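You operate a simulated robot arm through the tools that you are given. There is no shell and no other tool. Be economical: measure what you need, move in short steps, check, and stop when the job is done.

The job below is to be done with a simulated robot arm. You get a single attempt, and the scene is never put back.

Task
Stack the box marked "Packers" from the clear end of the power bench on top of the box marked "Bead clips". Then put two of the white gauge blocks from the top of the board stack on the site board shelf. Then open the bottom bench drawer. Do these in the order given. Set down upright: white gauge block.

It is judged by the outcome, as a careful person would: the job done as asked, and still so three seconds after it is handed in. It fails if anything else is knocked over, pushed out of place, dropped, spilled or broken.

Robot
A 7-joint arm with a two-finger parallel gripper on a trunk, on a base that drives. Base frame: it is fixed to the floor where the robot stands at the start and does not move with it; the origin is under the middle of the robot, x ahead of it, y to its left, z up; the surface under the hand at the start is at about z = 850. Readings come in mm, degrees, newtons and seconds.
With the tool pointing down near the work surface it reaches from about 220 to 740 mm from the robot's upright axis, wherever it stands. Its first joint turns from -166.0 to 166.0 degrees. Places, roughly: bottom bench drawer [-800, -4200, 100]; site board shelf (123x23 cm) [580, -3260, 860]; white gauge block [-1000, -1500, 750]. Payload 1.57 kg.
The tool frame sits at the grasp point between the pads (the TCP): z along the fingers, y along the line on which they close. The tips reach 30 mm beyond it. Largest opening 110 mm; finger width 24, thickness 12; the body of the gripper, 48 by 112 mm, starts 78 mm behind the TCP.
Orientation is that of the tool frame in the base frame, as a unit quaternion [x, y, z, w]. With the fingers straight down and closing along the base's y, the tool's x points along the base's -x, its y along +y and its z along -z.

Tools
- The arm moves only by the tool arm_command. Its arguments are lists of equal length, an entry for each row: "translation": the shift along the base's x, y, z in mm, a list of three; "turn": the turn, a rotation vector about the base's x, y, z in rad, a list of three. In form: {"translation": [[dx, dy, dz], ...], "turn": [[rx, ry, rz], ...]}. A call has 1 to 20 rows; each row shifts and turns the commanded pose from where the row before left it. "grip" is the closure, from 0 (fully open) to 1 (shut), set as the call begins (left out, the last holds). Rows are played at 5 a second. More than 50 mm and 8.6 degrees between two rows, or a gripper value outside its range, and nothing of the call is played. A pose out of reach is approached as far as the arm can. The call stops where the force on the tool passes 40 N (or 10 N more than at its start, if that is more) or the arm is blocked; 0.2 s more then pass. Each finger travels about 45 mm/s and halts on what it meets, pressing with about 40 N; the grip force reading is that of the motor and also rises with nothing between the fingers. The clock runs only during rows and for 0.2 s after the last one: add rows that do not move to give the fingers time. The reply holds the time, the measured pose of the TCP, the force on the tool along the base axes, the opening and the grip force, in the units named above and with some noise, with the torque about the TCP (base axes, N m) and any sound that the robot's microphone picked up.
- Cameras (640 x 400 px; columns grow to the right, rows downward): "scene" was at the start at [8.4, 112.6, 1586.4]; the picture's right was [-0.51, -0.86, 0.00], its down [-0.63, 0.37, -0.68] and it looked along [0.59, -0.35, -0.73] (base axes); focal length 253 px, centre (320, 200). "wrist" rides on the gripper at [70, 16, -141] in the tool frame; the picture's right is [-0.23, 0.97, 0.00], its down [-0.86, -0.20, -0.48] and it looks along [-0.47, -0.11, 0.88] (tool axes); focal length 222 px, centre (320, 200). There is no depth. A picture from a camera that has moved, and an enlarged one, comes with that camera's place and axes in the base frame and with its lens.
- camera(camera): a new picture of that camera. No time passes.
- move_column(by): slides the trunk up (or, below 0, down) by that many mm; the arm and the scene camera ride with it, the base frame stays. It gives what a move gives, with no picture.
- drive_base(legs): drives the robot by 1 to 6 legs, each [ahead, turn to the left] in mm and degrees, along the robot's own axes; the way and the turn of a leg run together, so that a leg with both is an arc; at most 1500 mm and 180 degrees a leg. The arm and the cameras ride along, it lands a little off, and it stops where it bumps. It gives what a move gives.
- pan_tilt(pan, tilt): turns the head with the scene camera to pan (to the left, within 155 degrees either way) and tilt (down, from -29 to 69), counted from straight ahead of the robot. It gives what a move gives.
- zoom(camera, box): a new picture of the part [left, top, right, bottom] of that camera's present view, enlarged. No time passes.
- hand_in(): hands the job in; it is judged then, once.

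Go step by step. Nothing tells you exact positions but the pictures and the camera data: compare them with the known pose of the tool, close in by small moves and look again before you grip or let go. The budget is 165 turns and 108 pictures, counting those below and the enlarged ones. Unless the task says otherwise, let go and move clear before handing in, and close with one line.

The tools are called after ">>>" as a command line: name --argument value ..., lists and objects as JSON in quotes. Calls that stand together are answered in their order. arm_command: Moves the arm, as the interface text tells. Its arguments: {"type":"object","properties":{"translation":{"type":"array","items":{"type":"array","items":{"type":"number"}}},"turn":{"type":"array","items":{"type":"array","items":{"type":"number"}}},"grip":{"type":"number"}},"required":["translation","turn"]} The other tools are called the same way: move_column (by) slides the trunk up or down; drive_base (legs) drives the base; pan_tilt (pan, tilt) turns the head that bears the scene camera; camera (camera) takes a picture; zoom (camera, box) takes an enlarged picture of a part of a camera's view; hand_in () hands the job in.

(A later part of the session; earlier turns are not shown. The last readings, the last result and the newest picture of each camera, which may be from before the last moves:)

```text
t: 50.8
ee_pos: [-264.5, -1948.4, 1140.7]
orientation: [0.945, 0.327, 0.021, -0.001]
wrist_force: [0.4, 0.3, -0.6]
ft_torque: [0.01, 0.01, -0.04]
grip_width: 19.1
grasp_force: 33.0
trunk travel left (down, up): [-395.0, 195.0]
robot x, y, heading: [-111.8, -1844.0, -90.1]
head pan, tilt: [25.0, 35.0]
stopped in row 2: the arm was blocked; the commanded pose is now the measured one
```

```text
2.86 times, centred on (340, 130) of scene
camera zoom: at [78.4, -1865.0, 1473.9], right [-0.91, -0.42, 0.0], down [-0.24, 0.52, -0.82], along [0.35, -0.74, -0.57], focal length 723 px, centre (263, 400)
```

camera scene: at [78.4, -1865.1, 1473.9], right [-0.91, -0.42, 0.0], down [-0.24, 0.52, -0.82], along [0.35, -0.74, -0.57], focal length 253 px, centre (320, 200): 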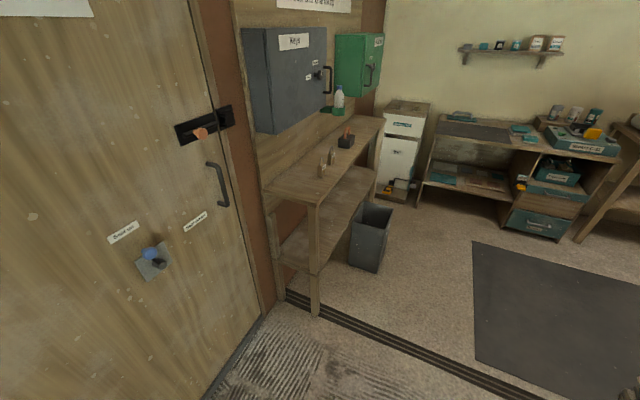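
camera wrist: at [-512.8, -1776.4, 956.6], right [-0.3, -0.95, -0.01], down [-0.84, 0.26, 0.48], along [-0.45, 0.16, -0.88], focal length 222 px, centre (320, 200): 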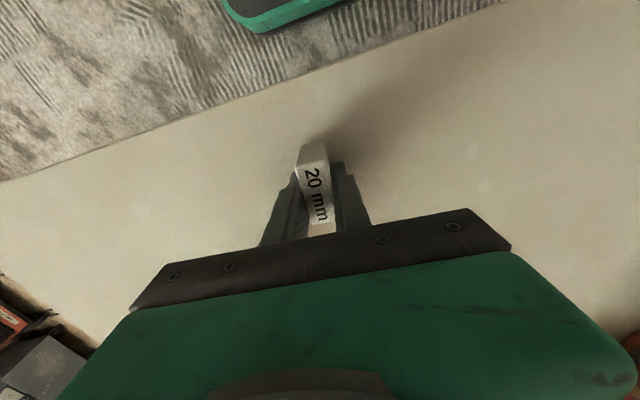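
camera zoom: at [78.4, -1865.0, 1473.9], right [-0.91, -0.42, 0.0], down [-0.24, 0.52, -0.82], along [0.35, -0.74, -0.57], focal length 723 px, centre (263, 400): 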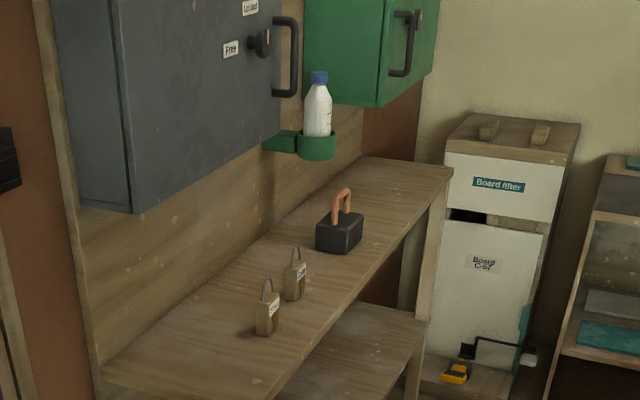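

The shelf holds two padlocks and a lock box, with its near end free. The arm is jammed near its own trunk; back out radially, then swing.

>>> arm_command --translation '[[-36, 8, 0], [-36, 8, 0], [-36, 8, 0], [-36, 8, 0]]' --turn '[[0, 0, -0.1], [0, 0, -0.1], [0, 0, -0.1], [0, 0, -0.1]]'

```text
t: 51.8
ee_pos: [-408.0, -1916.8, 1136.7]
orientation: [0.991, 0.134, 0.021, 0.004]
wrist_force: [-0.2, 0.0, -0.3]
ft_torque: [-0.02, 0.01, 0.01]
grip_width: 19.1
grasp_force: 33.0
trunk travel left (down, up): [-395.0, 195.0]
robot x, y, heading: [-114.1, -1840.7, -90.2]
head pan, tilt: [25.0, 35.0]
```

>>> arm_command --translation '[[7, -33, 0], [11, -32, 0], [15, -31, 0], [18, -30, 0], [21, -27, 0], [25, -26, 0], [28, -22, 0], [30, -20, 0], [32, -16, 0], [35, -13, 0], [36, -9, 0], [36, -5, 0]]' --turn '[[0, 0.0427, 0.1085], [0, 0, 0.1085], [0, 0, 0.1085], [0, 0, 0.1085], [0, 0, 0.1085], [0, 0, 0.1085], [0, 0, 0.1085], [0, 0, 0.1085], [0, 0, 0.1085], [0, 0, 0.1085], [0, 0, 0.1085], [0, 0, 0.1085]]'

```text
t: 54.4
ee_pos: [-111.3, -2179.2, 1141.5]
orientation: [0.706, 0.708, -0.001, 0.0]
wrist_force: [0.4, -0.4, -0.7]
ft_torque: [0.04, -0.03, 0.04]
grip_width: 18.9
grasp_force: 33.1
trunk travel left (down, up): [-395.0, 195.0]
robot x, y, heading: [-114.4, -1841.9, -89.7]
head pan, tilt: [25.0, 35.0]
```

>>> drive_base --legs '[[0, 6], [910, 0], [0, -6]]'

>>> pan_tilt --pan 75 --tilt 45

>>> camera --camera "scene"

```text
t: 60.3
ee_pos: [-34.0, -3089.8, 1140.7]
orientation: [0.714, 0.701, -0.001, 0.0]
wrist_force: [-0.4, 1.0, -0.6]
ft_torque: [-0.02, -0.01, 0.02]
grip_width: 19.1
grasp_force: 33.1
trunk travel left (down, up): [-395.0, 195.0]
robot x, y, heading: [-26.6, -2755.3, -91.2]
head pan, tilt: [25.0, 35.0]
```

```text
t: 61.4
ee_pos: [-33.5, -3090.0, 1140.5]
orientation: [0.714, 0.7, -0.001, 0.0]
wrist_force: [-0.1, 0.5, -0.8]
ft_torque: [-0.03, 0.02, 0.01]
grip_width: 19.0
grasp_force: 33.1
trunk travel left (down, up): [-395.0, 195.0]
robot x, y, heading: [-25.0, -2755.2, -91.3]
head pan, tilt: [75.0, 45.0]
```

```text
68 pictures are left
camera scene: at [206.5, -2722.0, 1459.1], right [-0.28, -0.96, 0.0], down [-0.68, 0.2, -0.71], along [0.68, -0.2, -0.71], focal length 253 px, centre (320, 200)
```

scene: 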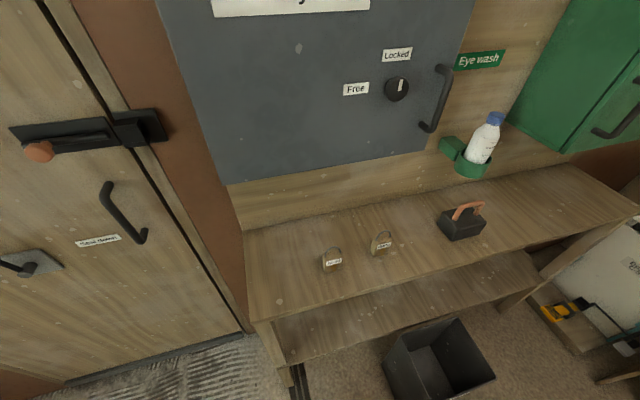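

Shelf edge is at x≈449, y from -2636; padlock at (522, -2850); cabinet front ≈ x 637, bottom z≈1120. I'll swing the arm to the left at constant radius and lower.

>>> arm_command --translation '[[36, 1, 0], [35, 5, 0], [35, 9, 0], [34, 12, 0], [32, 16, 0], [31, 19, 0], [28, 22, 0], [26, 25, 0], [22, 27, 0], [20, 30, 0], [17, 32, 0], [13, 34, 0], [9, 35, 0], [6, 35, 0], [2, 36, 0], [0, 0, -35], [0, 0, -35], [0, 0, -35], [0, 0, -35]]' --turn '[[0, 0, 0.106], [0, 0, 0.106], [0, 0, 0.106], [0, 0, 0.106], [0, 0, 0.106], [0, 0, 0.106], [0, 0, 0.106], [0, 0, 0.106], [0, 0, 0.106], [0, 0, 0.106], [0, 0, 0.106], [0, 0, 0.106], [0, 0, 0.106], [0, 0, 0.106], [0, 0, 0.106], [0, 0, 0], [0, 0, 0], [0, 0, 0], [0, 0, 0]]'

>>> camera --camera "scene"

```text
t: 65.4
ee_pos: [312.8, -2755.1, 1002.2]
orientation: [-0.001, 1.0, 0.0, 0.001]
wrist_force: [-0.5, 0.2, -0.7]
ft_torque: [-0.01, -0.03, 0.01]
grip_width: 19.2
grasp_force: 33.1
trunk travel left (down, up): [-395.0, 195.0]
robot x, y, heading: [-28.1, -2755.3, -91.2]
head pan, tilt: [75.0, 45.0]
```

```text
67 pictures are left
camera scene: at [206.7, -2721.9, 1459.1], right [-0.28, -0.96, 0.0], down [-0.68, 0.2, -0.71], along [0.68, -0.2, -0.71], focal length 253 px, centre (320, 200)
```

scene: 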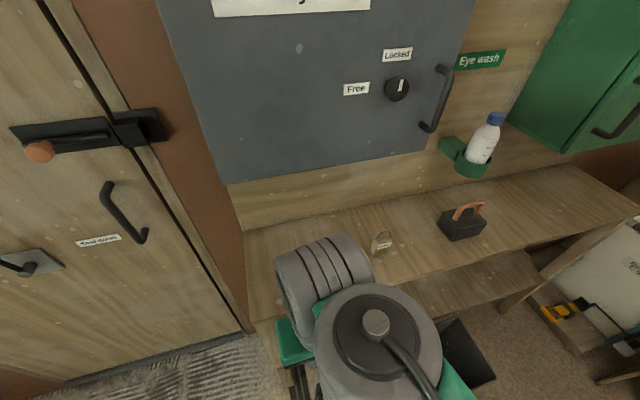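

Extend over the shelf and check with the wrist camera.

>>> arm_command --translation '[[40, 0, 0], [40, 0, 0], [40, 0, 0], [40, 0, 0], [39, -5, -20], [0, 0, -20]]' --turn '[[0, 0, 0], [0, 0, 0], [0, 0, 0], [0, 0, 0], [0, 0, 0], [0, 0, 0]]'

>>> camera --camera "wrist"

>>> camera --camera "scene"

```text
t: 66.8
ee_pos: [511.6, -2756.9, 960.4]
orientation: [0.002, 1.0, -0.001, 0.0]
wrist_force: [1.0, -0.6, 0.0]
ft_torque: [0.0, -0.03, -0.03]
grip_width: 19.0
grasp_force: 32.9
trunk travel left (down, up): [-395.0, 195.0]
robot x, y, heading: [-28.9, -2753.4, -91.4]
head pan, tilt: [75.0, 45.0]
```

```text
66 pictures are left
camera wrist: at [441.7, -2739.3, 1102.5], right [0.23, 0.97, 0.0], down [0.85, -0.2, 0.48], along [0.47, -0.11, -0.88], focal length 222 px, centre (320, 200)
```

wrist: 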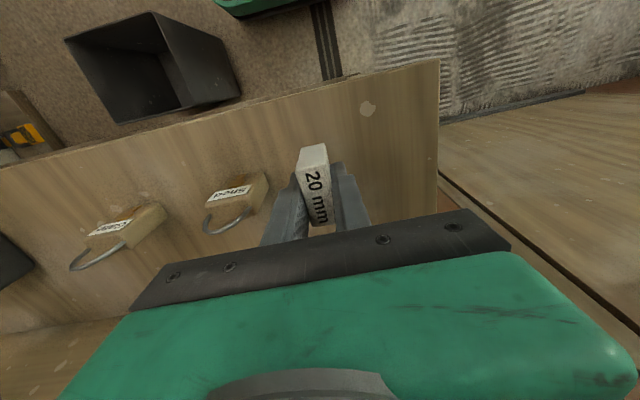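

```text
65 pictures are left
camera scene: at [207.3, -2721.9, 1459.0], right [-0.28, -0.96, 0.0], down [-0.68, 0.2, -0.71], along [0.68, -0.2, -0.71], focal length 253 px, centre (320, 200)
```

scene: 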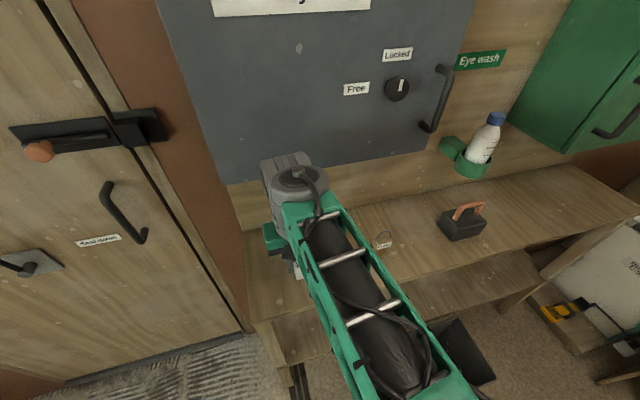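

Shelf edge agrees with z 860; the block is 60 mm in from the edge and clear of the padlock. Lowering.

>>> arm_command --translation '[[0, 0, -30], [0, 0, -25], [0, 0, -5], [0, 0, -4], [0, 0, -4]]' --turn '[[0, 0, 0], [0, 0, 0], [0, 0, 0], [0, 0, 0], [0, 0, 0]]'

```text
t: 68.0
ee_pos: [511.4, -2757.3, 893.9]
orientation: [0.001, 1.0, -0.001, 0.002]
wrist_force: [-0.3, -1.1, 5.1]
ft_torque: [-0.02, 0.15, 0.04]
grip_width: 19.0
grasp_force: 33.8
trunk travel left (down, up): [-395.0, 195.0]
robot x, y, heading: [-26.4, -2754.3, -91.3]
head pan, tilt: [75.0, 45.0]
```

Contact at the expected height. Open gently (partial) and rise.

>>> arm_command --translation '[[0, 0, 0], [0, 0, 0], [0, 0, 0], [0, 0, 15], [0, 0, 30], [0, 0, 30], [0, 0, 30]]' --turn '[[0, 0, 0], [0, 0, 0], [0, 0, 0], [0, 0, 0], [0, 0, 0], [0, 0, 0], [0, 0, 0]]' --grip 0.55

>>> camera --camera "wrist"

```text
t: 69.6
ee_pos: [511.9, -2757.9, 998.6]
orientation: [0.001, 1.0, -0.001, 0.0]
wrist_force: [-0.5, -1.2, 0.6]
ft_torque: [0.0, 0.01, -0.01]
grip_width: 49.6
grasp_force: 0.0
trunk travel left (down, up): [-395.0, 195.0]
robot x, y, heading: [-27.2, -2755.5, -91.2]
head pan, tilt: [75.0, 45.0]
```

```text
64 pictures are left
camera wrist: at [442.1, -2741.1, 1139.2], right [0.23, 0.97, 0.0], down [0.85, -0.2, 0.48], along [0.47, -0.11, -0.88], focal length 222 px, centre (320, 200)
```

wrist: 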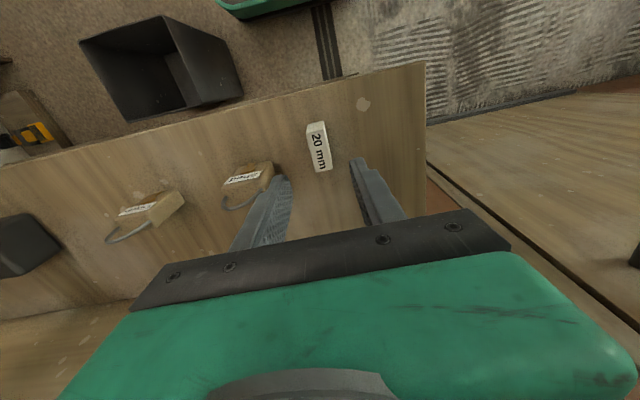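

Block A stands on the shelf. Retract, swing arm forward again, and drive back.

>>> arm_command --translation '[[-40, 0, 0], [-40, 0, 0], [-40, 0, 0], [-40, 0, 0], [-39, 0, 40], [0, 0, 50], [0, 0, 50]]' --turn '[[0, 0, 0], [0, 0, 0], [0, 0, 0], [0, 0, 0], [0, 0, 0], [0, 0, 0], [0, 0, 0]]'

>>> arm_command --translation '[[-2, -36, 0], [-6, -35, 0], [-9, -35, 0], [-13, -34, 0], [-17, -32, 0], [-20, -30, 0], [-22, -27, 0], [-26, -25, 0], [-28, -22, 0], [-31, -19, 0], [-32, -16, 0], [-34, -12, 0], [-35, -9, 0], [-35, -5, 0], [-36, -1, 0]]' --turn '[[0, 0, -0.106], [0, 0, -0.106], [0, 0, -0.106], [0, 0, -0.106], [0, 0, -0.106], [0, 0, -0.106], [0, 0, -0.106], [0, 0, -0.106], [0, 0, -0.106], [0, 0, -0.106], [0, 0, -0.106], [0, 0, -0.106], [0, 0, -0.106], [0, 0, -0.106], [0, 0, -0.106]]'

>>> drive_base --legs '[[0, 7], [-920, 0], [0, -6]]'

```text
refused: row 5 steps farther than a row can; nothing moved
```

```text
t: 72.8
ee_pos: [167.9, -3092.6, 997.2]
orientation: [0.714, 0.7, -0.002, 0.0]
wrist_force: [0.6, 0.3, 0.0]
ft_torque: [0.02, -0.01, -0.01]
grip_width: 49.7
grasp_force: 0.0
trunk travel left (down, up): [-395.0, 195.0]
robot x, y, heading: [-29.6, -2753.9, -91.1]
head pan, tilt: [75.0, 45.0]
```

```text
t: 78.9
ee_pos: [81.0, -2155.2, 998.1]
orientation: [0.709, 0.705, -0.002, 0.0]
wrist_force: [0.4, -0.6, -0.2]
ft_torque: [0.0, 0.02, 0.01]
grip_width: 49.4
grasp_force: 0.0
trunk travel left (down, up): [-395.0, 195.0]
robot x, y, heading: [-120.6, -1820.6, -90.7]
head pan, tilt: [75.0, 45.0]
```

One retract row was refused, so the swing ran from the extended pose over the shelf at z≈1000; no contact was reported, but I'll check that the shelf items are undisturbed.

>>> pan_tilt --pan 25 --tilt 35

>>> zoom --camera "scene" --box '[240, 60, 440, 200]'

```text
t: 80.0
ee_pos: [80.3, -2155.5, 999.3]
orientation: [0.71, 0.705, -0.001, -0.001]
wrist_force: [-0.3, 0.1, -0.2]
ft_torque: [0.02, 0.01, -0.02]
grip_width: 49.9
grasp_force: 0.1
trunk travel left (down, up): [-395.0, 195.0]
robot x, y, heading: [-118.8, -1821.7, -90.6]
head pan, tilt: [25.0, 35.0]
```

```text
2.86 times, centred on (340, 130) of scene
camera zoom: at [72.1, -1841.2, 1473.9], right [-0.91, -0.42, 0.0], down [-0.24, 0.52, -0.82], along [0.34, -0.74, -0.57], focal length 723 px, centre (263, 400)
```

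zoom: 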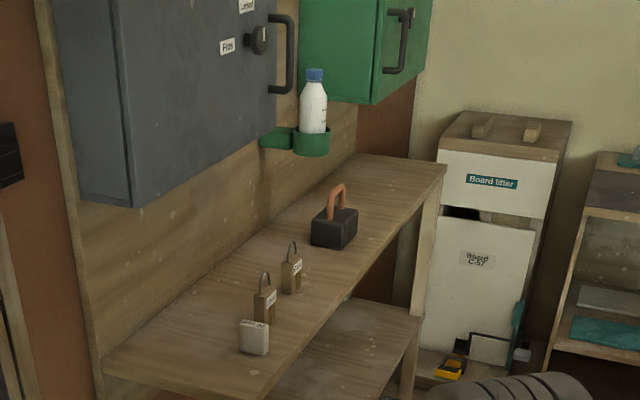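

All shelf items are undisturbed and block A is upright. Now swing the arm to the right for block B.

>>> arm_command --translation '[[-46, -12, 3], [-44, -16, 3], [-45, -11, 3], [-46, -5, 3], [-47, 0, 3], [-46, 6, 3], [-44, 12, 3], [-44, 17, 3], [-40, 22, 3], [-38, 27, 3], [-34, 31, 3], [-30, 35, 3], [-26, 39, 3], [-21, 42, 3], [-15, 43, 3], [-10, 46, 3], [-5, 46, 3], [1, 46, 3]]' --turn '[[0, 0, -0.0872], [0, 0, -0.0872], [0, 0, -0.0872], [0, 0, -0.0872], [0, 0, -0.0872], [0, 0, -0.0872], [0, 0, -0.0872], [0, 0, -0.0872], [0, 0, -0.0872], [0, 0, -0.0872], [0, 0, -0.0872], [0, 0, -0.0872], [0, 0, -0.0872], [0, 0, -0.0872], [0, 0, -0.0872], [0, 0, -0.0872], [0, 0, -0.0872], [0, 0, -0.0872]]'

>>> move_column --by -140

>>> camera --camera "wrist"

```text
t: 83.8
ee_pos: [-501.6, -1785.7, 1051.6]
orientation: [1.0, -0.004, 0.0, 0.0]
wrist_force: [0.4, -0.1, 0.2]
ft_torque: [-0.01, 0.01, 0.01]
grip_width: 49.7
grasp_force: 0.1
trunk travel left (down, up): [-395.0, 195.0]
robot x, y, heading: [-119.5, -1820.3, -90.6]
head pan, tilt: [25.0, 35.0]
```

```text
t: 85.5
ee_pos: [-500.6, -1786.7, 911.7]
orientation: [1.0, -0.004, 0.0, -0.001]
wrist_force: [0.2, 0.0, -0.6]
ft_torque: [0.02, 0.02, 0.02]
grip_width: 49.6
grasp_force: 0.2
trunk travel left (down, up): [-255.0, 335.0]
robot x, y, heading: [-122.0, -1821.2, -90.3]
head pan, tilt: [25.0, 35.0]
```

```text
62 pictures are left
camera wrist: at [-431.3, -1803.3, 1053.2], right [-0.23, -0.97, 0.0], down [-0.85, 0.2, 0.48], along [-0.47, 0.11, -0.88], focal length 222 px, centre (320, 200)
```

wrist: 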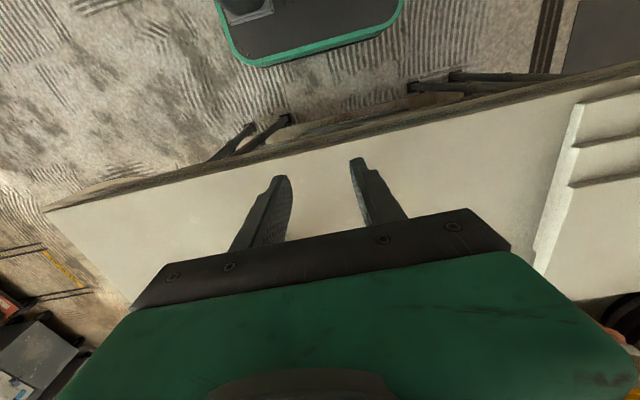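

>>> arm_command --translation '[[0, 20, 40], [-37, 22, 12], [-37, 22, 10], [-37, 22, 5], [-40, 22, 3]]' --turn '[[0, 0, 0], [0, 0, 0], [0, 0, 0], [0, 0, 0], [0, 0, 0]]'

>>> zoom --camera "wrist" --box '[240, 90, 400, 190]'

```text
t: 86.7
ee_pos: [-650.7, -1677.8, 982.3]
orientation: [1.0, -0.004, -0.002, 0.0]
wrist_force: [-0.2, -0.4, 0.2]
ft_torque: [0.02, 0.07, 0.01]
grip_width: 49.6
grasp_force: 0.0
trunk travel left (down, up): [-255.0, 335.0]
robot x, y, heading: [-117.7, -1821.1, -90.4]
head pan, tilt: [25.0, 35.0]
```

```text
4.00 times, centred on (320, 140) of wrist
camera zoom: at [-581.2, -1694.5, 1123.7], right [-0.23, -0.97, 0.0], down [-0.85, 0.2, 0.48], along [-0.47, 0.11, -0.88], focal length 888 px, centre (320, 440)
```

zoom: 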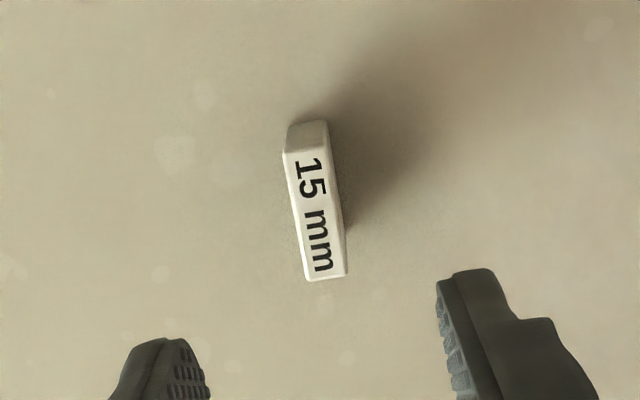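

Block B centre ≈ (-657, -1675.5), yaw ≈ -5°. Descend to just above first, then check.

>>> arm_command --translation '[[-6, 2, -40], [0, 0, -40], [0, 0, -40], [0, 0, -20]]' --turn '[[0, 0, -0.043], [0, 0, -0.042], [0, 0, 0], [0, 0, 0]]'

>>> zoom --camera "wrist" --box '[240, 130, 400, 230]'

```text
t: 87.7
ee_pos: [-657.3, -1675.0, 841.2]
orientation: [0.999, -0.045, 0.0, -0.001]
wrist_force: [0.8, -0.1, 0.0]
ft_torque: [0.01, -0.01, -0.01]
grip_width: 49.6
grasp_force: 0.0
trunk travel left (down, up): [-255.0, 335.0]
robot x, y, heading: [-118.2, -1818.5, -90.5]
head pan, tilt: [25.0, 35.0]
```

```text
4.00 times, centred on (320, 180) of wrist
camera zoom: at [-589.1, -1697.8, 982.1], right [-0.32, -0.95, 0.0], down [-0.83, 0.28, 0.48], along [-0.45, 0.15, -0.88], focal length 888 px, centre (320, 280)
```

zoom: 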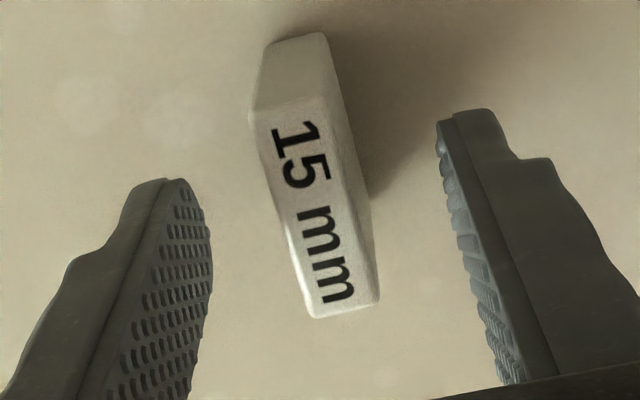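

Centred. Lower to grip height and close.

>>> arm_command --translation '[[0, 0, -15], [0, 0, -11], [0, 0, 0]]' --turn '[[0, 0, 0], [0, 0, 0], [0, 0, 0]]'

>>> arm_command --translation '[[0, 0, 0], [0, 0, 0], [0, 0, 0], [0, 0, 0], [0, 0, 0]]' --turn '[[0, 0, 0], [0, 0, 0], [0, 0, 0], [0, 0, 0], [0, 0, 0]]' --grip 1

>>> camera --camera "wrist"

```text
t: 88.5
ee_pos: [-656.3, -1677.2, 815.6]
orientation: [0.999, -0.046, 0.0, -0.001]
wrist_force: [0.1, 0.8, 0.3]
ft_torque: [-0.03, 0.01, 0.02]
grip_width: 49.7
grasp_force: 0.0
trunk travel left (down, up): [-255.0, 335.0]
robot x, y, heading: [-117.4, -1817.0, -90.7]
head pan, tilt: [25.0, 35.0]
```

```text
t: 89.7
ee_pos: [-657.9, -1675.6, 816.1]
orientation: [0.999, -0.045, 0.0, -0.001]
wrist_force: [0.0, -0.4, -0.8]
ft_torque: [0.02, 0.02, 0.0]
grip_width: 14.2
grasp_force: 30.3
trunk travel left (down, up): [-255.0, 335.0]
robot x, y, heading: [-119.4, -1817.3, -90.6]
head pan, tilt: [25.0, 35.0]
```

```text
59 pictures are left
camera wrist: at [-589.1, -1698.8, 957.4], right [-0.32, -0.95, 0.0], down [-0.83, 0.28, 0.48], along [-0.45, 0.15, -0.88], focal length 222 px, centre (320, 200)
```

wrist: 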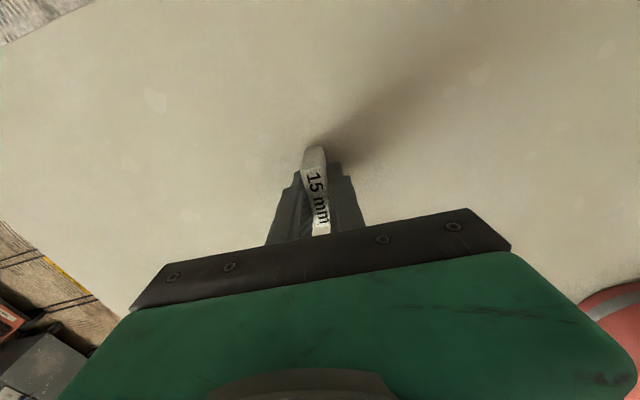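

Block B held. Lift, raise trunk, retract to a safe radius.

>>> arm_command --translation '[[0, 0, 30], [0, 0, 40], [0, 0, 40], [0, 0, 40], [0, 0, 30], [40, -20, 0], [40, -20, 0], [40, -25, 0], [40, -25, 0]]' --turn '[[0, 0, 0], [0, 0, 0], [0, 0, 0], [0, 0, 0], [0, 0, 0], [0, 0, 0], [0, 0, 0], [0, 0, 0], [0, 0, 0]]'

>>> move_column --by 140

```text
t: 90.9
ee_pos: [-663.1, -1675.0, 985.1]
orientation: [0.999, -0.045, -0.013, -0.004]
wrist_force: [-28.6, 10.2, -43.7]
ft_torque: [-0.05, -0.55, -0.1]
grip_width: 13.9
grasp_force: 29.8
out of reach, approached as far as the arm can: row 5
trunk travel left (down, up): [-255.0, 335.0]
robot x, y, heading: [-122.0, -1816.6, -90.7]
head pan, tilt: [25.0, 35.0]
stopped in row 5: the force on the tool passed its limit at 148 N (the readings are from after the stop); the commanded pose is now the measured one
```

```text
t: 91.2
ee_pos: [-664.0, -1674.3, 988.0]
orientation: [0.999, -0.045, -0.014, -0.004]
wrist_force: [-12.4, 3.8, -18.3]
ft_torque: [0.04, -0.3, -0.08]
grip_width: 14.0
grasp_force: 29.8
trunk travel left (down, up): [-258.0, 332.0]
robot x, y, heading: [-119.4, -1819.2, -90.1]
head pan, tilt: [25.0, 35.0]
stopped: the force on the tool passed its limit at 66 N (the readings are from after the stop); the commanded pose is now the measured one
```

Unexpected force when rising. Look before moving again.

>>> camera --camera "wrist"

>>> pan_tilt --pan -75 --tilt 30

>>> camera --camera "scene"

```text
58 pictures are left
camera wrist: at [-592.1, -1698.1, 1127.1], right [-0.32, -0.95, 0.0], down [-0.82, 0.27, 0.5], along [-0.48, 0.16, -0.86], focal length 222 px, centre (320, 200)
```

wrist: 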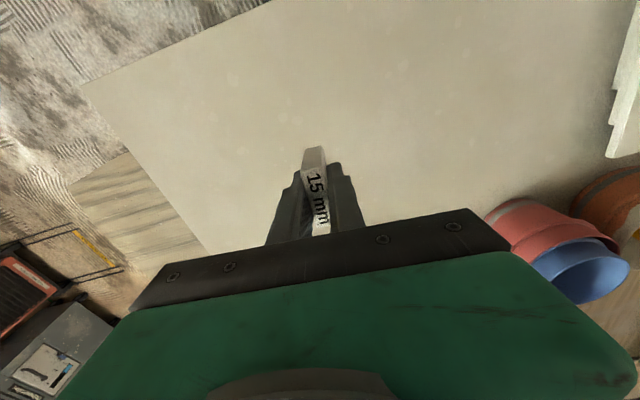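

```text
t: 93.0
ee_pos: [-664.5, -1674.6, 987.3]
orientation: [0.999, -0.045, -0.013, -0.005]
wrist_force: [-22.1, 7.4, -36.2]
ft_torque: [0.13, -0.06, -0.07]
grip_width: 14.0
grasp_force: 30.1
trunk travel left (down, up): [-258.0, 332.0]
robot x, y, heading: [-123.7, -1821.4, -90.5]
head pan, tilt: [-75.0, 30.0]
```

```text
57 pictures are left
camera scene: at [-52.3, -1783.8, 1344.9], right [-0.25, 0.97, 0.0], down [0.48, 0.13, -0.87], along [-0.84, -0.22, -0.5], focal length 253 px, centre (320, 200)
```

scene: 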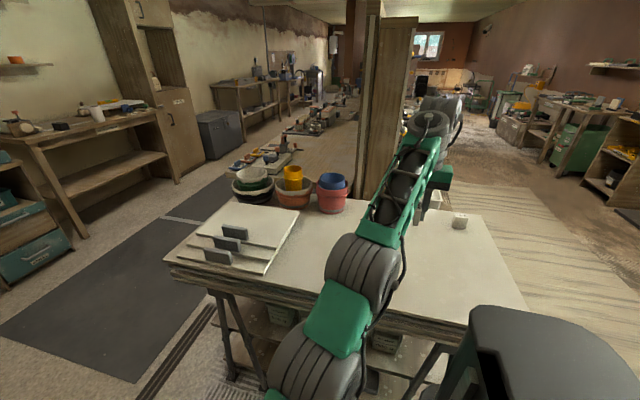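

The wrist is folded against its own forearm (hand too high relative to the lowered trunk). Lower the hand a bit, then raise the trunk instead.

>>> arm_command --translation '[[4, -1, -20], [2, 0, -25], [0, 0, 0]]' --turn '[[0, 0, 0], [0, 0, 0], [0, 0, 0]]'

```text
t: 93.8
ee_pos: [-656.6, -1675.0, 943.4]
orientation: [0.999, -0.045, -0.012, -0.006]
wrist_force: [-0.7, -0.2, -0.7]
ft_torque: [0.03, -0.01, 0.02]
grip_width: 14.0
grasp_force: 30.2
trunk travel left (down, up): [-258.0, 332.0]
robot x, y, heading: [-115.2, -1816.9, -90.8]
head pan, tilt: [-75.0, 30.0]
```

>>> move_column --by 140

>>> arm_command --translation '[[0, 0, 0], [40, -20, 0], [40, -20, 0], [40, -25, 0], [40, -25, 0]]' --turn '[[-0.013, -0.0235, 0], [0, 0, 0], [0, 0, 0], [0, 0, 0], [0, 0, 0]]'

```text
t: 95.5
ee_pos: [-658.0, -1674.3, 1083.2]
orientation: [0.999, -0.045, -0.012, -0.006]
wrist_force: [0.4, -0.2, 0.3]
ft_torque: [0.0, -0.01, -0.02]
grip_width: 13.9
grasp_force: 30.9
trunk travel left (down, up): [-398.0, 192.0]
robot x, y, heading: [-117.0, -1818.7, -90.7]
head pan, tilt: [-75.0, 30.0]
```

```text
t: 96.7
ee_pos: [-496.7, -1766.6, 1080.5]
orientation: [0.999, -0.047, 0.0, 0.002]
wrist_force: [-0.2, -0.8, -0.9]
ft_torque: [0.01, -0.05, 0.01]
grip_width: 14.0
grasp_force: 30.1
trunk travel left (down, up): [-398.0, 192.0]
robot x, y, heading: [-121.5, -1821.6, -90.5]
head pan, tilt: [-75.0, 30.0]
```

>>> arm_command --translation '[[-1, -46, 3], [5, -46, 3], [10, -46, 3], [15, -43, 3], [21, -42, 3], [26, -39, 3], [30, -35, 3], [34, -31, 3], [38, -27, 3], [40, -22, 3], [44, -17, 3], [44, -12, 3], [46, -6, 3], [47, 0, 3]]' --turn '[[0, 0, 0.119], [0, 0, 0.119], [0, 0, 0.119], [0, 0, 0.119], [0, 0, 0.119], [0, 0, 0.119], [0, 0, 0.119], [0, 0, 0.119], [0, 0, 0.119], [0, 0, 0.119], [0, 0, 0.119], [0, 0, 0.119], [0, 0, 0.119], [0, 0, 0.119]]'

```text
t: 99.7
ee_pos: [-95.5, -2176.6, 1125.1]
orientation: [0.705, 0.709, 0.0, 0.001]
wrist_force: [-0.4, 0.0, -0.1]
ft_torque: [0.02, -0.02, -0.03]
grip_width: 13.9
grasp_force: 31.1
trunk travel left (down, up): [-398.0, 192.0]
robot x, y, heading: [-114.8, -1820.1, -90.4]
head pan, tilt: [-75.0, 30.0]
```

>>> drive_base --legs '[[0, 6], [920, 0], [0, -5.6]]'

>>> pan_tilt --pan 75 --tilt 45

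>>> camera --camera "scene"

```text
t: 105.6
ee_pos: [-4.9, -3095.3, 1123.0]
orientation: [0.702, 0.712, 0.0, 0.001]
wrist_force: [-0.1, -1.5, 0.1]
ft_torque: [-0.02, 0.02, 0.02]
grip_width: 13.9
grasp_force: 30.6
trunk travel left (down, up): [-398.0, 192.0]
robot x, y, heading: [-30.1, -2737.8, -89.8]
head pan, tilt: [-75.0, 30.0]
```

```text
t: 107.9
ee_pos: [-5.7, -3094.8, 1124.3]
orientation: [0.703, 0.711, 0.001, 0.001]
wrist_force: [-0.1, 0.4, 0.2]
ft_torque: [0.0, -0.03, 0.03]
grip_width: 13.9
grasp_force: 30.6
trunk travel left (down, up): [-398.0, 192.0]
robot x, y, heading: [-32.1, -2737.6, -89.9]
head pan, tilt: [75.0, 45.0]
```

```text
56 pictures are left
camera scene: at [202.7, -2699.2, 1462.3], right [-0.26, -0.97, 0.0], down [-0.68, 0.18, -0.71], along [0.68, -0.18, -0.71], focal length 253 px, centre (320, 200)
```

scene: 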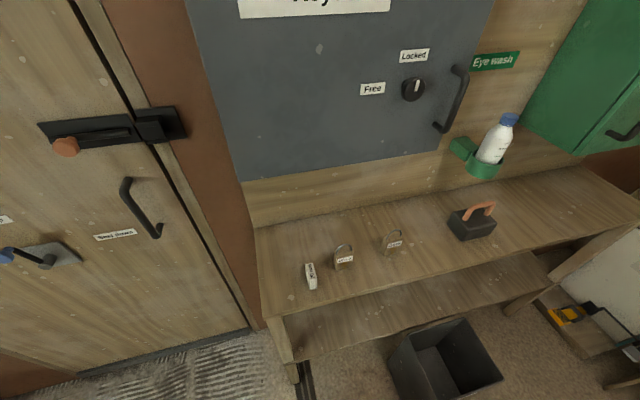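

Swing the arm to the left over toward the shelf's near end, staying short of it.

>>> arm_command --translation '[[35, 5, 0], [35, 9, 0], [34, 12, 0], [32, 16, 0], [31, 19, 0], [28, 22, 0], [26, 25, 0], [22, 27, 0], [20, 30, 0], [17, 32, 0], [13, 34, 0], [9, 35, 0], [6, 35, 0], [2, 36, 0], [0, 40, 0], [0, 28, -35], [0, 0, -45], [0, 0, -44]]' --turn '[[0, 0, 0.1114], [0, 0, 0.1114], [0, 0, 0.1114], [0, 0, 0.1114], [0, 0, 0.1114], [0, 0, 0.1114], [0, 0, 0.1114], [0, 0, 0.1114], [0, 0, 0.1114], [0, 0, 0.1114], [0, 0, 0.1114], [0, 0, 0.1114], [0, 0, 0.1114], [0, 0, 0.1114], [0, 0, 0], [0, 0, 0], [0, 0, 0], [0, 0, 0]]'

```text
t: 111.9
ee_pos: [317.0, -2702.0, 1040.4]
orientation: [0.02, 0.999, 0.018, 0.044]
wrist_force: [0.0, -0.1, -0.6]
ft_torque: [0.01, -0.01, -0.02]
grip_width: 13.7
grasp_force: 30.8
trunk travel left (down, up): [-398.0, 192.0]
robot x, y, heading: [-32.2, -2736.0, -89.9]
head pan, tilt: [75.0, 45.0]
stopped in row 18: the arm was blocked; the commanded pose is now the measured one
```

Blocked near the body again; extend outward and straighten the tool.

>>> arm_command --translation '[[30, 0, 5], [40, 0, 0], [40, 0, 0]]' --turn '[[0, 0, 0], [-0.034, 0.0886, 0], [0, 0, 0]]'

>>> camera --camera "scene"

```text
t: 112.7
ee_pos: [428.0, -2700.5, 1045.8]
orientation: [0.018, 1.0, -0.001, 0.0]
wrist_force: [-0.2, 0.7, -0.8]
ft_torque: [-0.01, 0.0, -0.02]
grip_width: 14.0
grasp_force: 30.3
trunk travel left (down, up): [-398.0, 192.0]
robot x, y, heading: [-31.3, -2737.3, -89.8]
head pan, tilt: [75.0, 45.0]
```

```text
55 pictures are left
camera scene: at [202.6, -2699.2, 1462.2], right [-0.26, -0.97, 0.0], down [-0.68, 0.18, -0.71], along [0.68, -0.18, -0.71], focal length 253 px, centre (320, 200)
```

scene: 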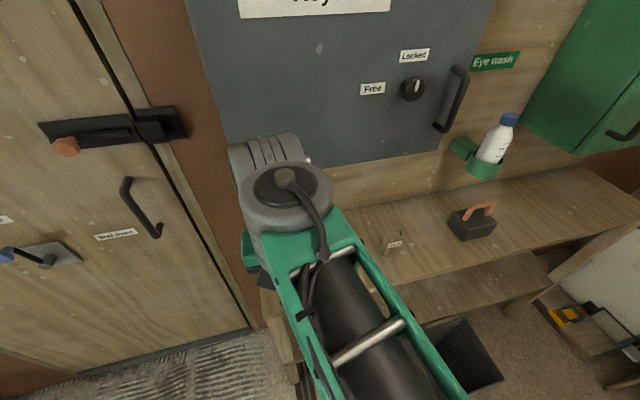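

>>> arm_command --translation '[[42, 4, -20], [42, 4, -20], [0, 0, -45]]' --turn '[[0, 0, 0.036], [0, 0, 0], [0, 0, 0]]'

>>> camera --camera "wrist"

```text
t: 113.5
ee_pos: [510.0, -2692.6, 960.9]
orientation: [0.0, 1.0, 0.0, 0.001]
wrist_force: [-1.0, -0.2, -0.4]
ft_torque: [0.0, 0.01, 0.03]
grip_width: 13.8
grasp_force: 30.0
trunk travel left (down, up): [-398.0, 192.0]
robot x, y, heading: [-30.6, -2738.5, -89.8]
head pan, tilt: [75.0, 45.0]
```

```text
54 pictures are left
camera wrist: at [441.0, -2675.5, 1102.4], right [0.23, 0.97, 0.0], down [0.85, -0.2, 0.48], along [0.47, -0.11, -0.88], focal length 222 px, centre (320, 200)
```

wrist: 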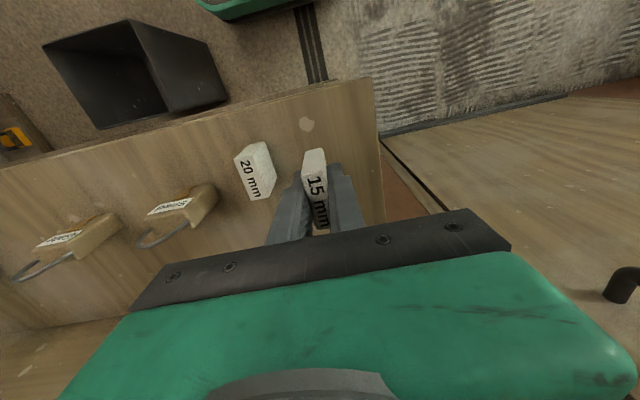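

Good gap to block A. Lower to contact.

>>> arm_command --translation '[[0, 0, -30], [0, 0, -25], [0, 0, -5], [0, 0, -4], [0, 0, -3]]' --turn '[[0, 0, 0], [0, 0, 0], [0, 0, 0], [0, 0, 0], [0, 0, 0]]'

```text
t: 114.7
ee_pos: [511.0, -2693.3, 894.0]
orientation: [0.001, 1.0, 0.0, 0.002]
wrist_force: [-2.0, 0.3, 8.0]
ft_torque: [-0.01, 0.15, -0.01]
grip_width: 14.2
grasp_force: 30.3
trunk travel left (down, up): [-398.0, 192.0]
robot x, y, heading: [-28.5, -2739.2, -90.1]
head pan, tilt: [75.0, 45.0]
```

Contact. Release with small opening and rise.

>>> arm_command --translation '[[0, 0, 0], [0, 0, 0], [0, 0, 0], [0, 0, 15], [0, 0, 30], [0, 0, 30], [0, 0, 30]]' --turn '[[0, 0, 0], [0, 0, 0], [0, 0, 0], [0, 0, 0], [0, 0, 0], [0, 0, 0], [0, 0, 0]]' --grip 0.69

>>> camera --camera "wrist"

```text
t: 116.3
ee_pos: [511.9, -2693.5, 996.4]
orientation: [0.001, 1.0, -0.001, 0.001]
wrist_force: [-0.1, 0.5, -0.2]
ft_torque: [0.01, -0.01, 0.01]
grip_width: 34.2
grasp_force: 0.0
trunk travel left (down, up): [-398.0, 192.0]
robot x, y, heading: [-29.5, -2736.5, -90.1]
head pan, tilt: [75.0, 45.0]
```

```text
53 pictures are left
camera wrist: at [441.6, -2676.7, 1137.8], right [0.23, 0.97, 0.0], down [0.85, -0.2, 0.48], along [0.47, -0.11, -0.88], focal length 222 px, centre (320, 200)
```

wrist: 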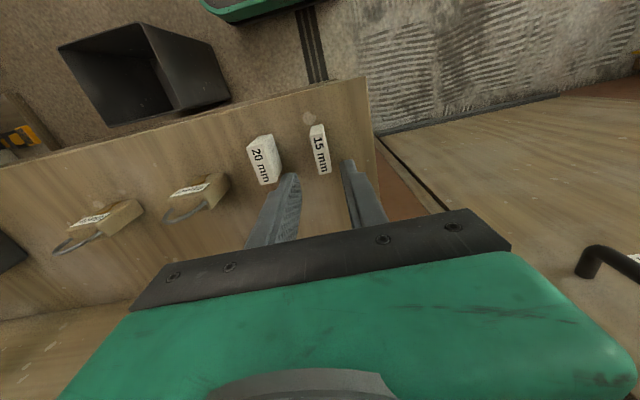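

Both blocks stand upright on the shelf. Retract and swing the arm forward.

>>> arm_command --translation '[[-40, 0, 0], [-40, 0, 0], [-20, 0, 40], [0, -43, 20], [-41, 0, 20], [-3, -45, 0], [-7, -45, 0], [-13, -44, 0], [-17, -41, 0], [-23, -40, 0], [-26, -37, 0], [-31, -33, 0], [-34, -30, 0], [-37, -26, 0], [-40, -22, 0], [-42, -16, 0], [-44, -12, 0], [-45, -7, 0], [-45, -2, 0]]' --turn '[[0, 0, 0], [0, 0, 0], [0, 0, 0], [0, 0, 0], [0, 0, 0], [0, 0, -0.112], [0, 0, -0.112], [0, 0, -0.112], [0, 0, -0.112], [0, 0, -0.112], [0, 0, -0.112], [0, 0, -0.112], [0, 0, -0.112], [0, 0, -0.112], [0, 0, -0.112], [0, 0, -0.112], [0, 0, -0.112], [0, 0, -0.112], [0, 0, -0.112]]'

>>> camera --camera "scene"

>>> pan_tilt --pan -25 --tilt 30

>>> camera --camera "scene"

```text
t: 120.3
ee_pos: [-37.7, -3136.5, 1075.7]
orientation: [0.707, 0.707, -0.002, 0.0]
wrist_force: [-0.4, 0.7, 0.8]
ft_torque: [0.03, 0.03, -0.01]
grip_width: 34.3
grasp_force: 0.2
trunk travel left (down, up): [-398.0, 192.0]
robot x, y, heading: [-29.1, -2737.9, -90.1]
head pan, tilt: [75.0, 45.0]
```

```text
52 pictures are left
camera scene: at [202.6, -2699.2, 1462.3], right [-0.26, -0.97, 0.0], down [-0.68, 0.18, -0.71], along [0.68, -0.18, -0.71], focal length 253 px, centre (320, 200)
```

scene: 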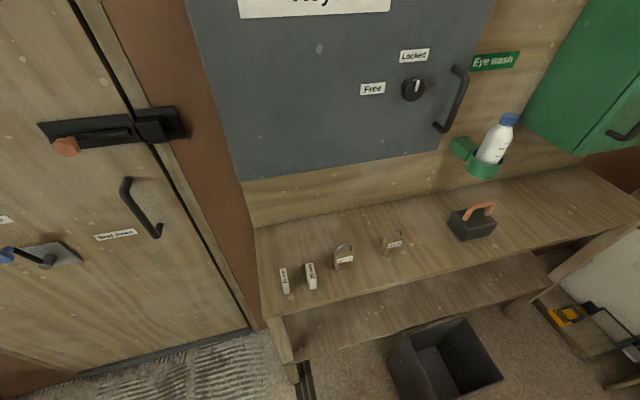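

```text
t: 122.1
ee_pos: [-37.3, -3135.7, 1076.6]
orientation: [0.707, 0.708, -0.001, 0.0]
wrist_force: [0.7, 0.9, 0.0]
ft_torque: [0.01, -0.02, 0.02]
grip_width: 34.3
grasp_force: 0.1
trunk travel left (down, up): [-398.0, 192.0]
robot x, y, heading: [-28.1, -2735.5, -89.9]
head pan, tilt: [-25.0, 30.0]
```

```text
51 pictures are left
camera scene: at [85.9, -2760.1, 1484.9], right [-0.91, 0.42, 0.0], down [0.21, 0.45, -0.87], along [-0.37, -0.79, -0.5], focal length 253 px, centre (320, 200)
```

scene: 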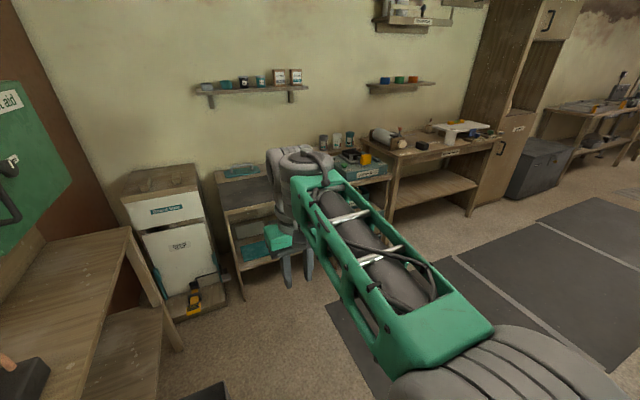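

Both blocks and other shelf items look right. Next the drawer: drive around to stand in front of the bench near x≈-800, keeping clear of the board stack.

>>> drive_base --legs '[[450, 0], [0, -90], [600, 0], [0, 90]]'

>>> pan_tilt --pan -10 --tilt 40

>>> camera --camera "scene"

>>> camera --camera "wrist"

```text
t: 126.1
ee_pos: [-144.4, -3574.3, 1076.8]
orientation: [0.797, 0.604, -0.001, 0.001]
wrist_force: [-0.5, -0.1, -0.9]
ft_torque: [-0.02, -0.07, 0.01]
grip_width: 34.0
grasp_force: 0.0
trunk travel left (down, up): [-398.0, 192.0]
robot x, y, heading: [-68.0, -3186.0, -107.2]
head pan, tilt: [-25.0, 30.0]
stopped in leg 2: the robot was blocked; the commanded pose is now the measured one
```

```text
t: 126.9
ee_pos: [-145.1, -3573.4, 1077.1]
orientation: [0.798, 0.603, -0.001, 0.0]
wrist_force: [-0.2, -0.5, 0.2]
ft_torque: [0.01, -0.03, -0.03]
grip_width: 34.1
grasp_force: 0.0
trunk travel left (down, up): [-398.0, 192.0]
robot x, y, heading: [-67.4, -3181.6, -107.1]
head pan, tilt: [-10.0, 40.0]
```

```text
50 pictures are left
camera scene: at [60.3, -3249.3, 1469.6], right [-0.89, 0.46, 0.0], down [0.29, 0.57, -0.77], along [-0.35, -0.68, -0.64], focal length 253 px, centre (320, 200)
```

scene: 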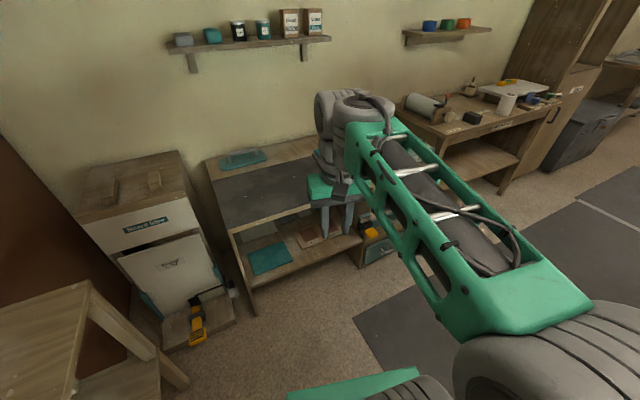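

```text
49 pictures are left
camera wrist: at [-109.8, -3510.6, 1217.8], right [0.88, -0.48, 0.0], down [-0.42, -0.77, 0.48], along [-0.23, -0.42, -0.88], focal length 222 px, centre (320, 200)
```

wrist: 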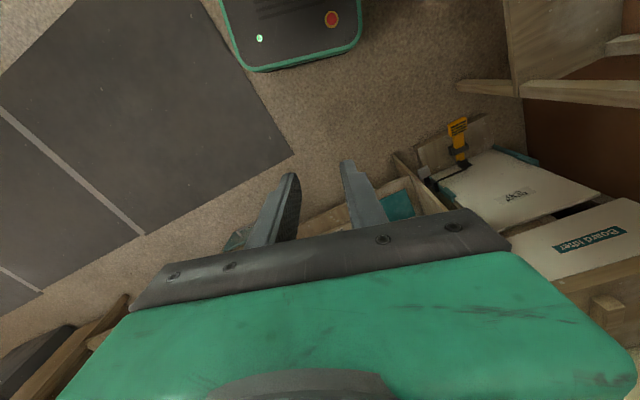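

The turn got blocked; check the bin beside the robot.

>>> pan_tilt --pan 105 --tilt 60

>>> camera --camera "scene"

```text
t: 128.8
ee_pos: [-144.5, -3573.9, 1075.7]
orientation: [0.797, 0.604, -0.001, 0.0]
wrist_force: [-0.1, 0.0, -0.4]
ft_torque: [0.01, 0.01, 0.02]
grip_width: 34.1
grasp_force: 0.0
trunk travel left (down, up): [-398.0, 192.0]
robot x, y, heading: [-65.8, -3184.2, -107.0]
head pan, tilt: [105.0, 60.0]
```

```text
48 pictures are left
camera scene: at [165.8, -3176.3, 1442.8], right [-0.04, -1.0, 0.0], down [-0.87, 0.03, -0.5], along [0.5, -0.02, -0.87], focal length 253 px, centre (320, 200)
```

scene: 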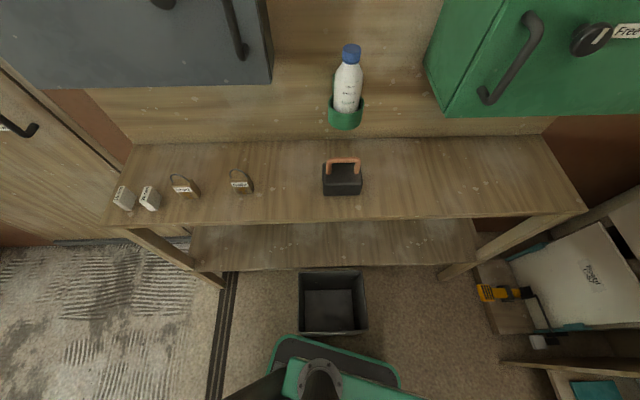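

The robot's flank sits beside the bin (the bin hasn't visibly moved). I'll move forward away from it first, then turn clear.

>>> drive_base --legs '[[130, 0], [0, -13], [150, 0]]'

>>> drive_base --legs '[[0, -45]]'

>>> pan_tilt --pan 130 --tilt 50

>>> camera --camera "scene"

```text
t: 130.7
ee_pos: [-211.0, -3692.0, 1076.4]
orientation: [0.819, 0.574, -0.002, 0.0]
wrist_force: [0.6, 0.6, 0.2]
ft_torque: [0.04, -0.02, 0.0]
grip_width: 34.2
grasp_force: 0.0
trunk travel left (down, up): [-398.0, 192.0]
robot x, y, heading: [-104.6, -3309.2, -110.8]
head pan, tilt: [105.0, 60.0]
stopped in leg 2: the robot was blocked; the commanded pose is now the measured one
```

```text
t: 131.4
ee_pos: [-212.7, -3690.5, 1076.0]
orientation: [0.82, 0.572, -0.001, 0.001]
wrist_force: [-0.6, 1.2, 0.0]
ft_torque: [0.02, 0.01, -0.04]
grip_width: 34.3
grasp_force: 0.1
trunk travel left (down, up): [-398.0, 192.0]
robot x, y, heading: [-105.7, -3307.6, -110.9]
head pan, tilt: [105.0, 60.0]
stopped in leg 1: the robot was blocked; the commanded pose is now the measured one
```

```text
t: 132.3
ee_pos: [-213.9, -3691.4, 1076.4]
orientation: [0.82, 0.573, -0.001, 0.001]
wrist_force: [-0.1, 0.0, -1.2]
ft_torque: [0.01, 0.0, -0.01]
grip_width: 34.0
grasp_force: 0.0
trunk travel left (down, up): [-398.0, 192.0]
robot x, y, heading: [-113.2, -3307.7, -110.8]
head pan, tilt: [130.0, 50.0]
```

```text
47 pictures are left
camera scene: at [133.0, -3284.1, 1455.4], right [0.32, -0.95, 0.0], down [-0.72, -0.25, -0.64], along [0.61, 0.21, -0.77], focal length 253 px, centre (320, 200)
```

scene: 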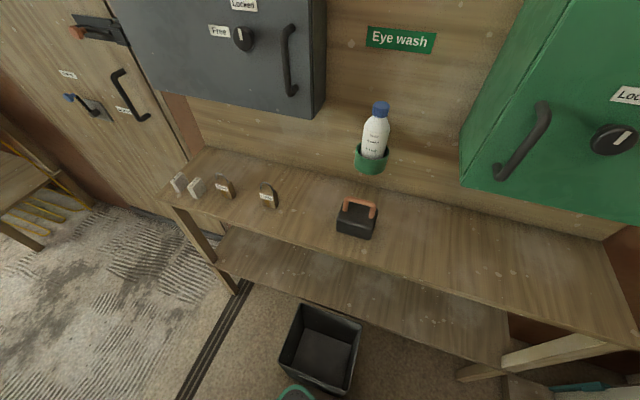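

Bin still in place; the rear corner is just beside it. Go forward further before turning.

>>> drive_base --legs '[[190, 0], [0, -30]]'

```text
t: 135.4
ee_pos: [-460.4, -3762.5, 1075.4]
orientation: [0.941, 0.338, -0.002, 0.001]
wrist_force: [0.0, -1.0, -0.5]
ft_torque: [0.01, -0.01, 0.0]
grip_width: 34.1
grasp_force: 0.2
trunk travel left (down, up): [-398.0, 192.0]
robot x, y, heading: [-175.8, -3479.7, -141.6]
head pan, tilt: [130.0, 50.0]
```

>>> drive_base --legs '[[0, -60], [620, 0], [0, 112]]'

>>> pan_tilt --pan 8 --tilt 48

>>> camera --camera "scene"

>>> camera --camera "wrist"

```text
t: 146.3
ee_pos: [-681.8, -3649.9, 1075.8]
orientation: [0.686, 0.728, -0.001, 0.001]
wrist_force: [0.4, -0.6, -1.0]
ft_torque: [0.0, -0.01, 0.0]
grip_width: 34.5
grasp_force: 0.0
trunk travel left (down, up): [-398.0, 192.0]
robot x, y, heading: [-737.7, -3257.0, -87.6]
head pan, tilt: [130.0, 50.0]
```

```text
t: 148.3
ee_pos: [-681.8, -3649.4, 1076.9]
orientation: [0.686, 0.728, 0.0, 0.001]
wrist_force: [-0.1, 0.2, 0.0]
ft_torque: [0.0, 0.04, -0.05]
grip_width: 34.0
grasp_force: 0.1
trunk travel left (down, up): [-398.0, 192.0]
robot x, y, heading: [-739.4, -3254.8, -87.5]
head pan, tilt: [8.0, 48.0]
```

```text
46 pictures are left
camera scene: at [-570.0, -3267.0, 1458.1], right [-0.98, -0.18, 0.0], down [-0.14, 0.73, -0.67], along [0.12, -0.66, -0.74], focal length 253 px, centre (320, 200)
```

scene: 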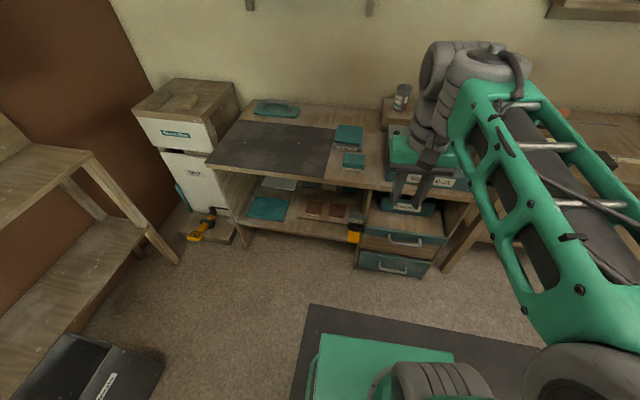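

```text
45 pictures are left
camera wrist: at [-669.9, -3577.8, 1217.9], right [0.99, -0.17, 0.0], down [-0.15, -0.86, 0.48], along [-0.08, -0.47, -0.88], focal length 222 px, centre (320, 200)
```

wrist: 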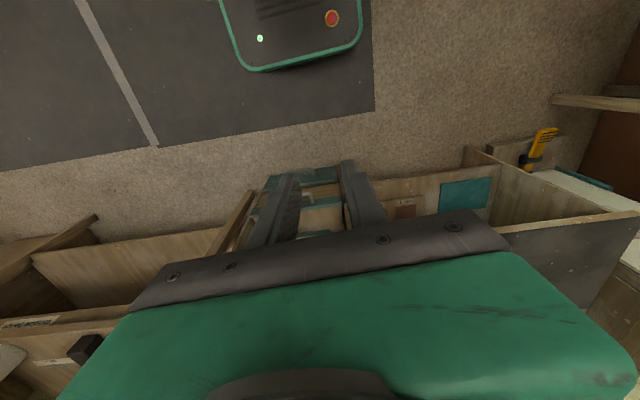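

The two drawers with bar handles are visible. Zooming in.

>>> zoom --camera "scene" --box '[330, 170, 490, 290]'

```text
3.33 times, centred on (410, 230) of scene
camera zoom: at [-570.0, -3267.0, 1458.1], right [-0.98, -0.18, 0.0], down [-0.14, 0.73, -0.67], along [0.12, -0.66, -0.74], focal length 844 px, centre (20, 100)
```

zoom: 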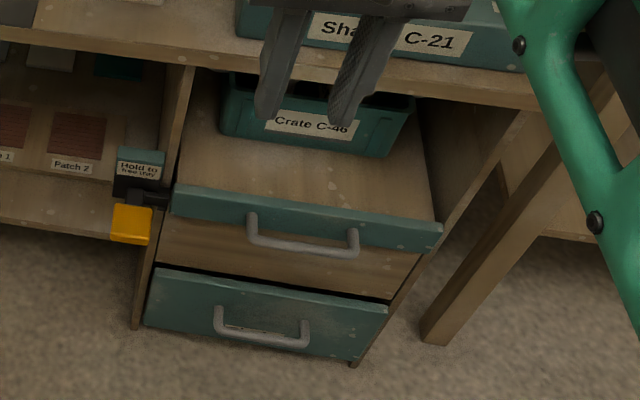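

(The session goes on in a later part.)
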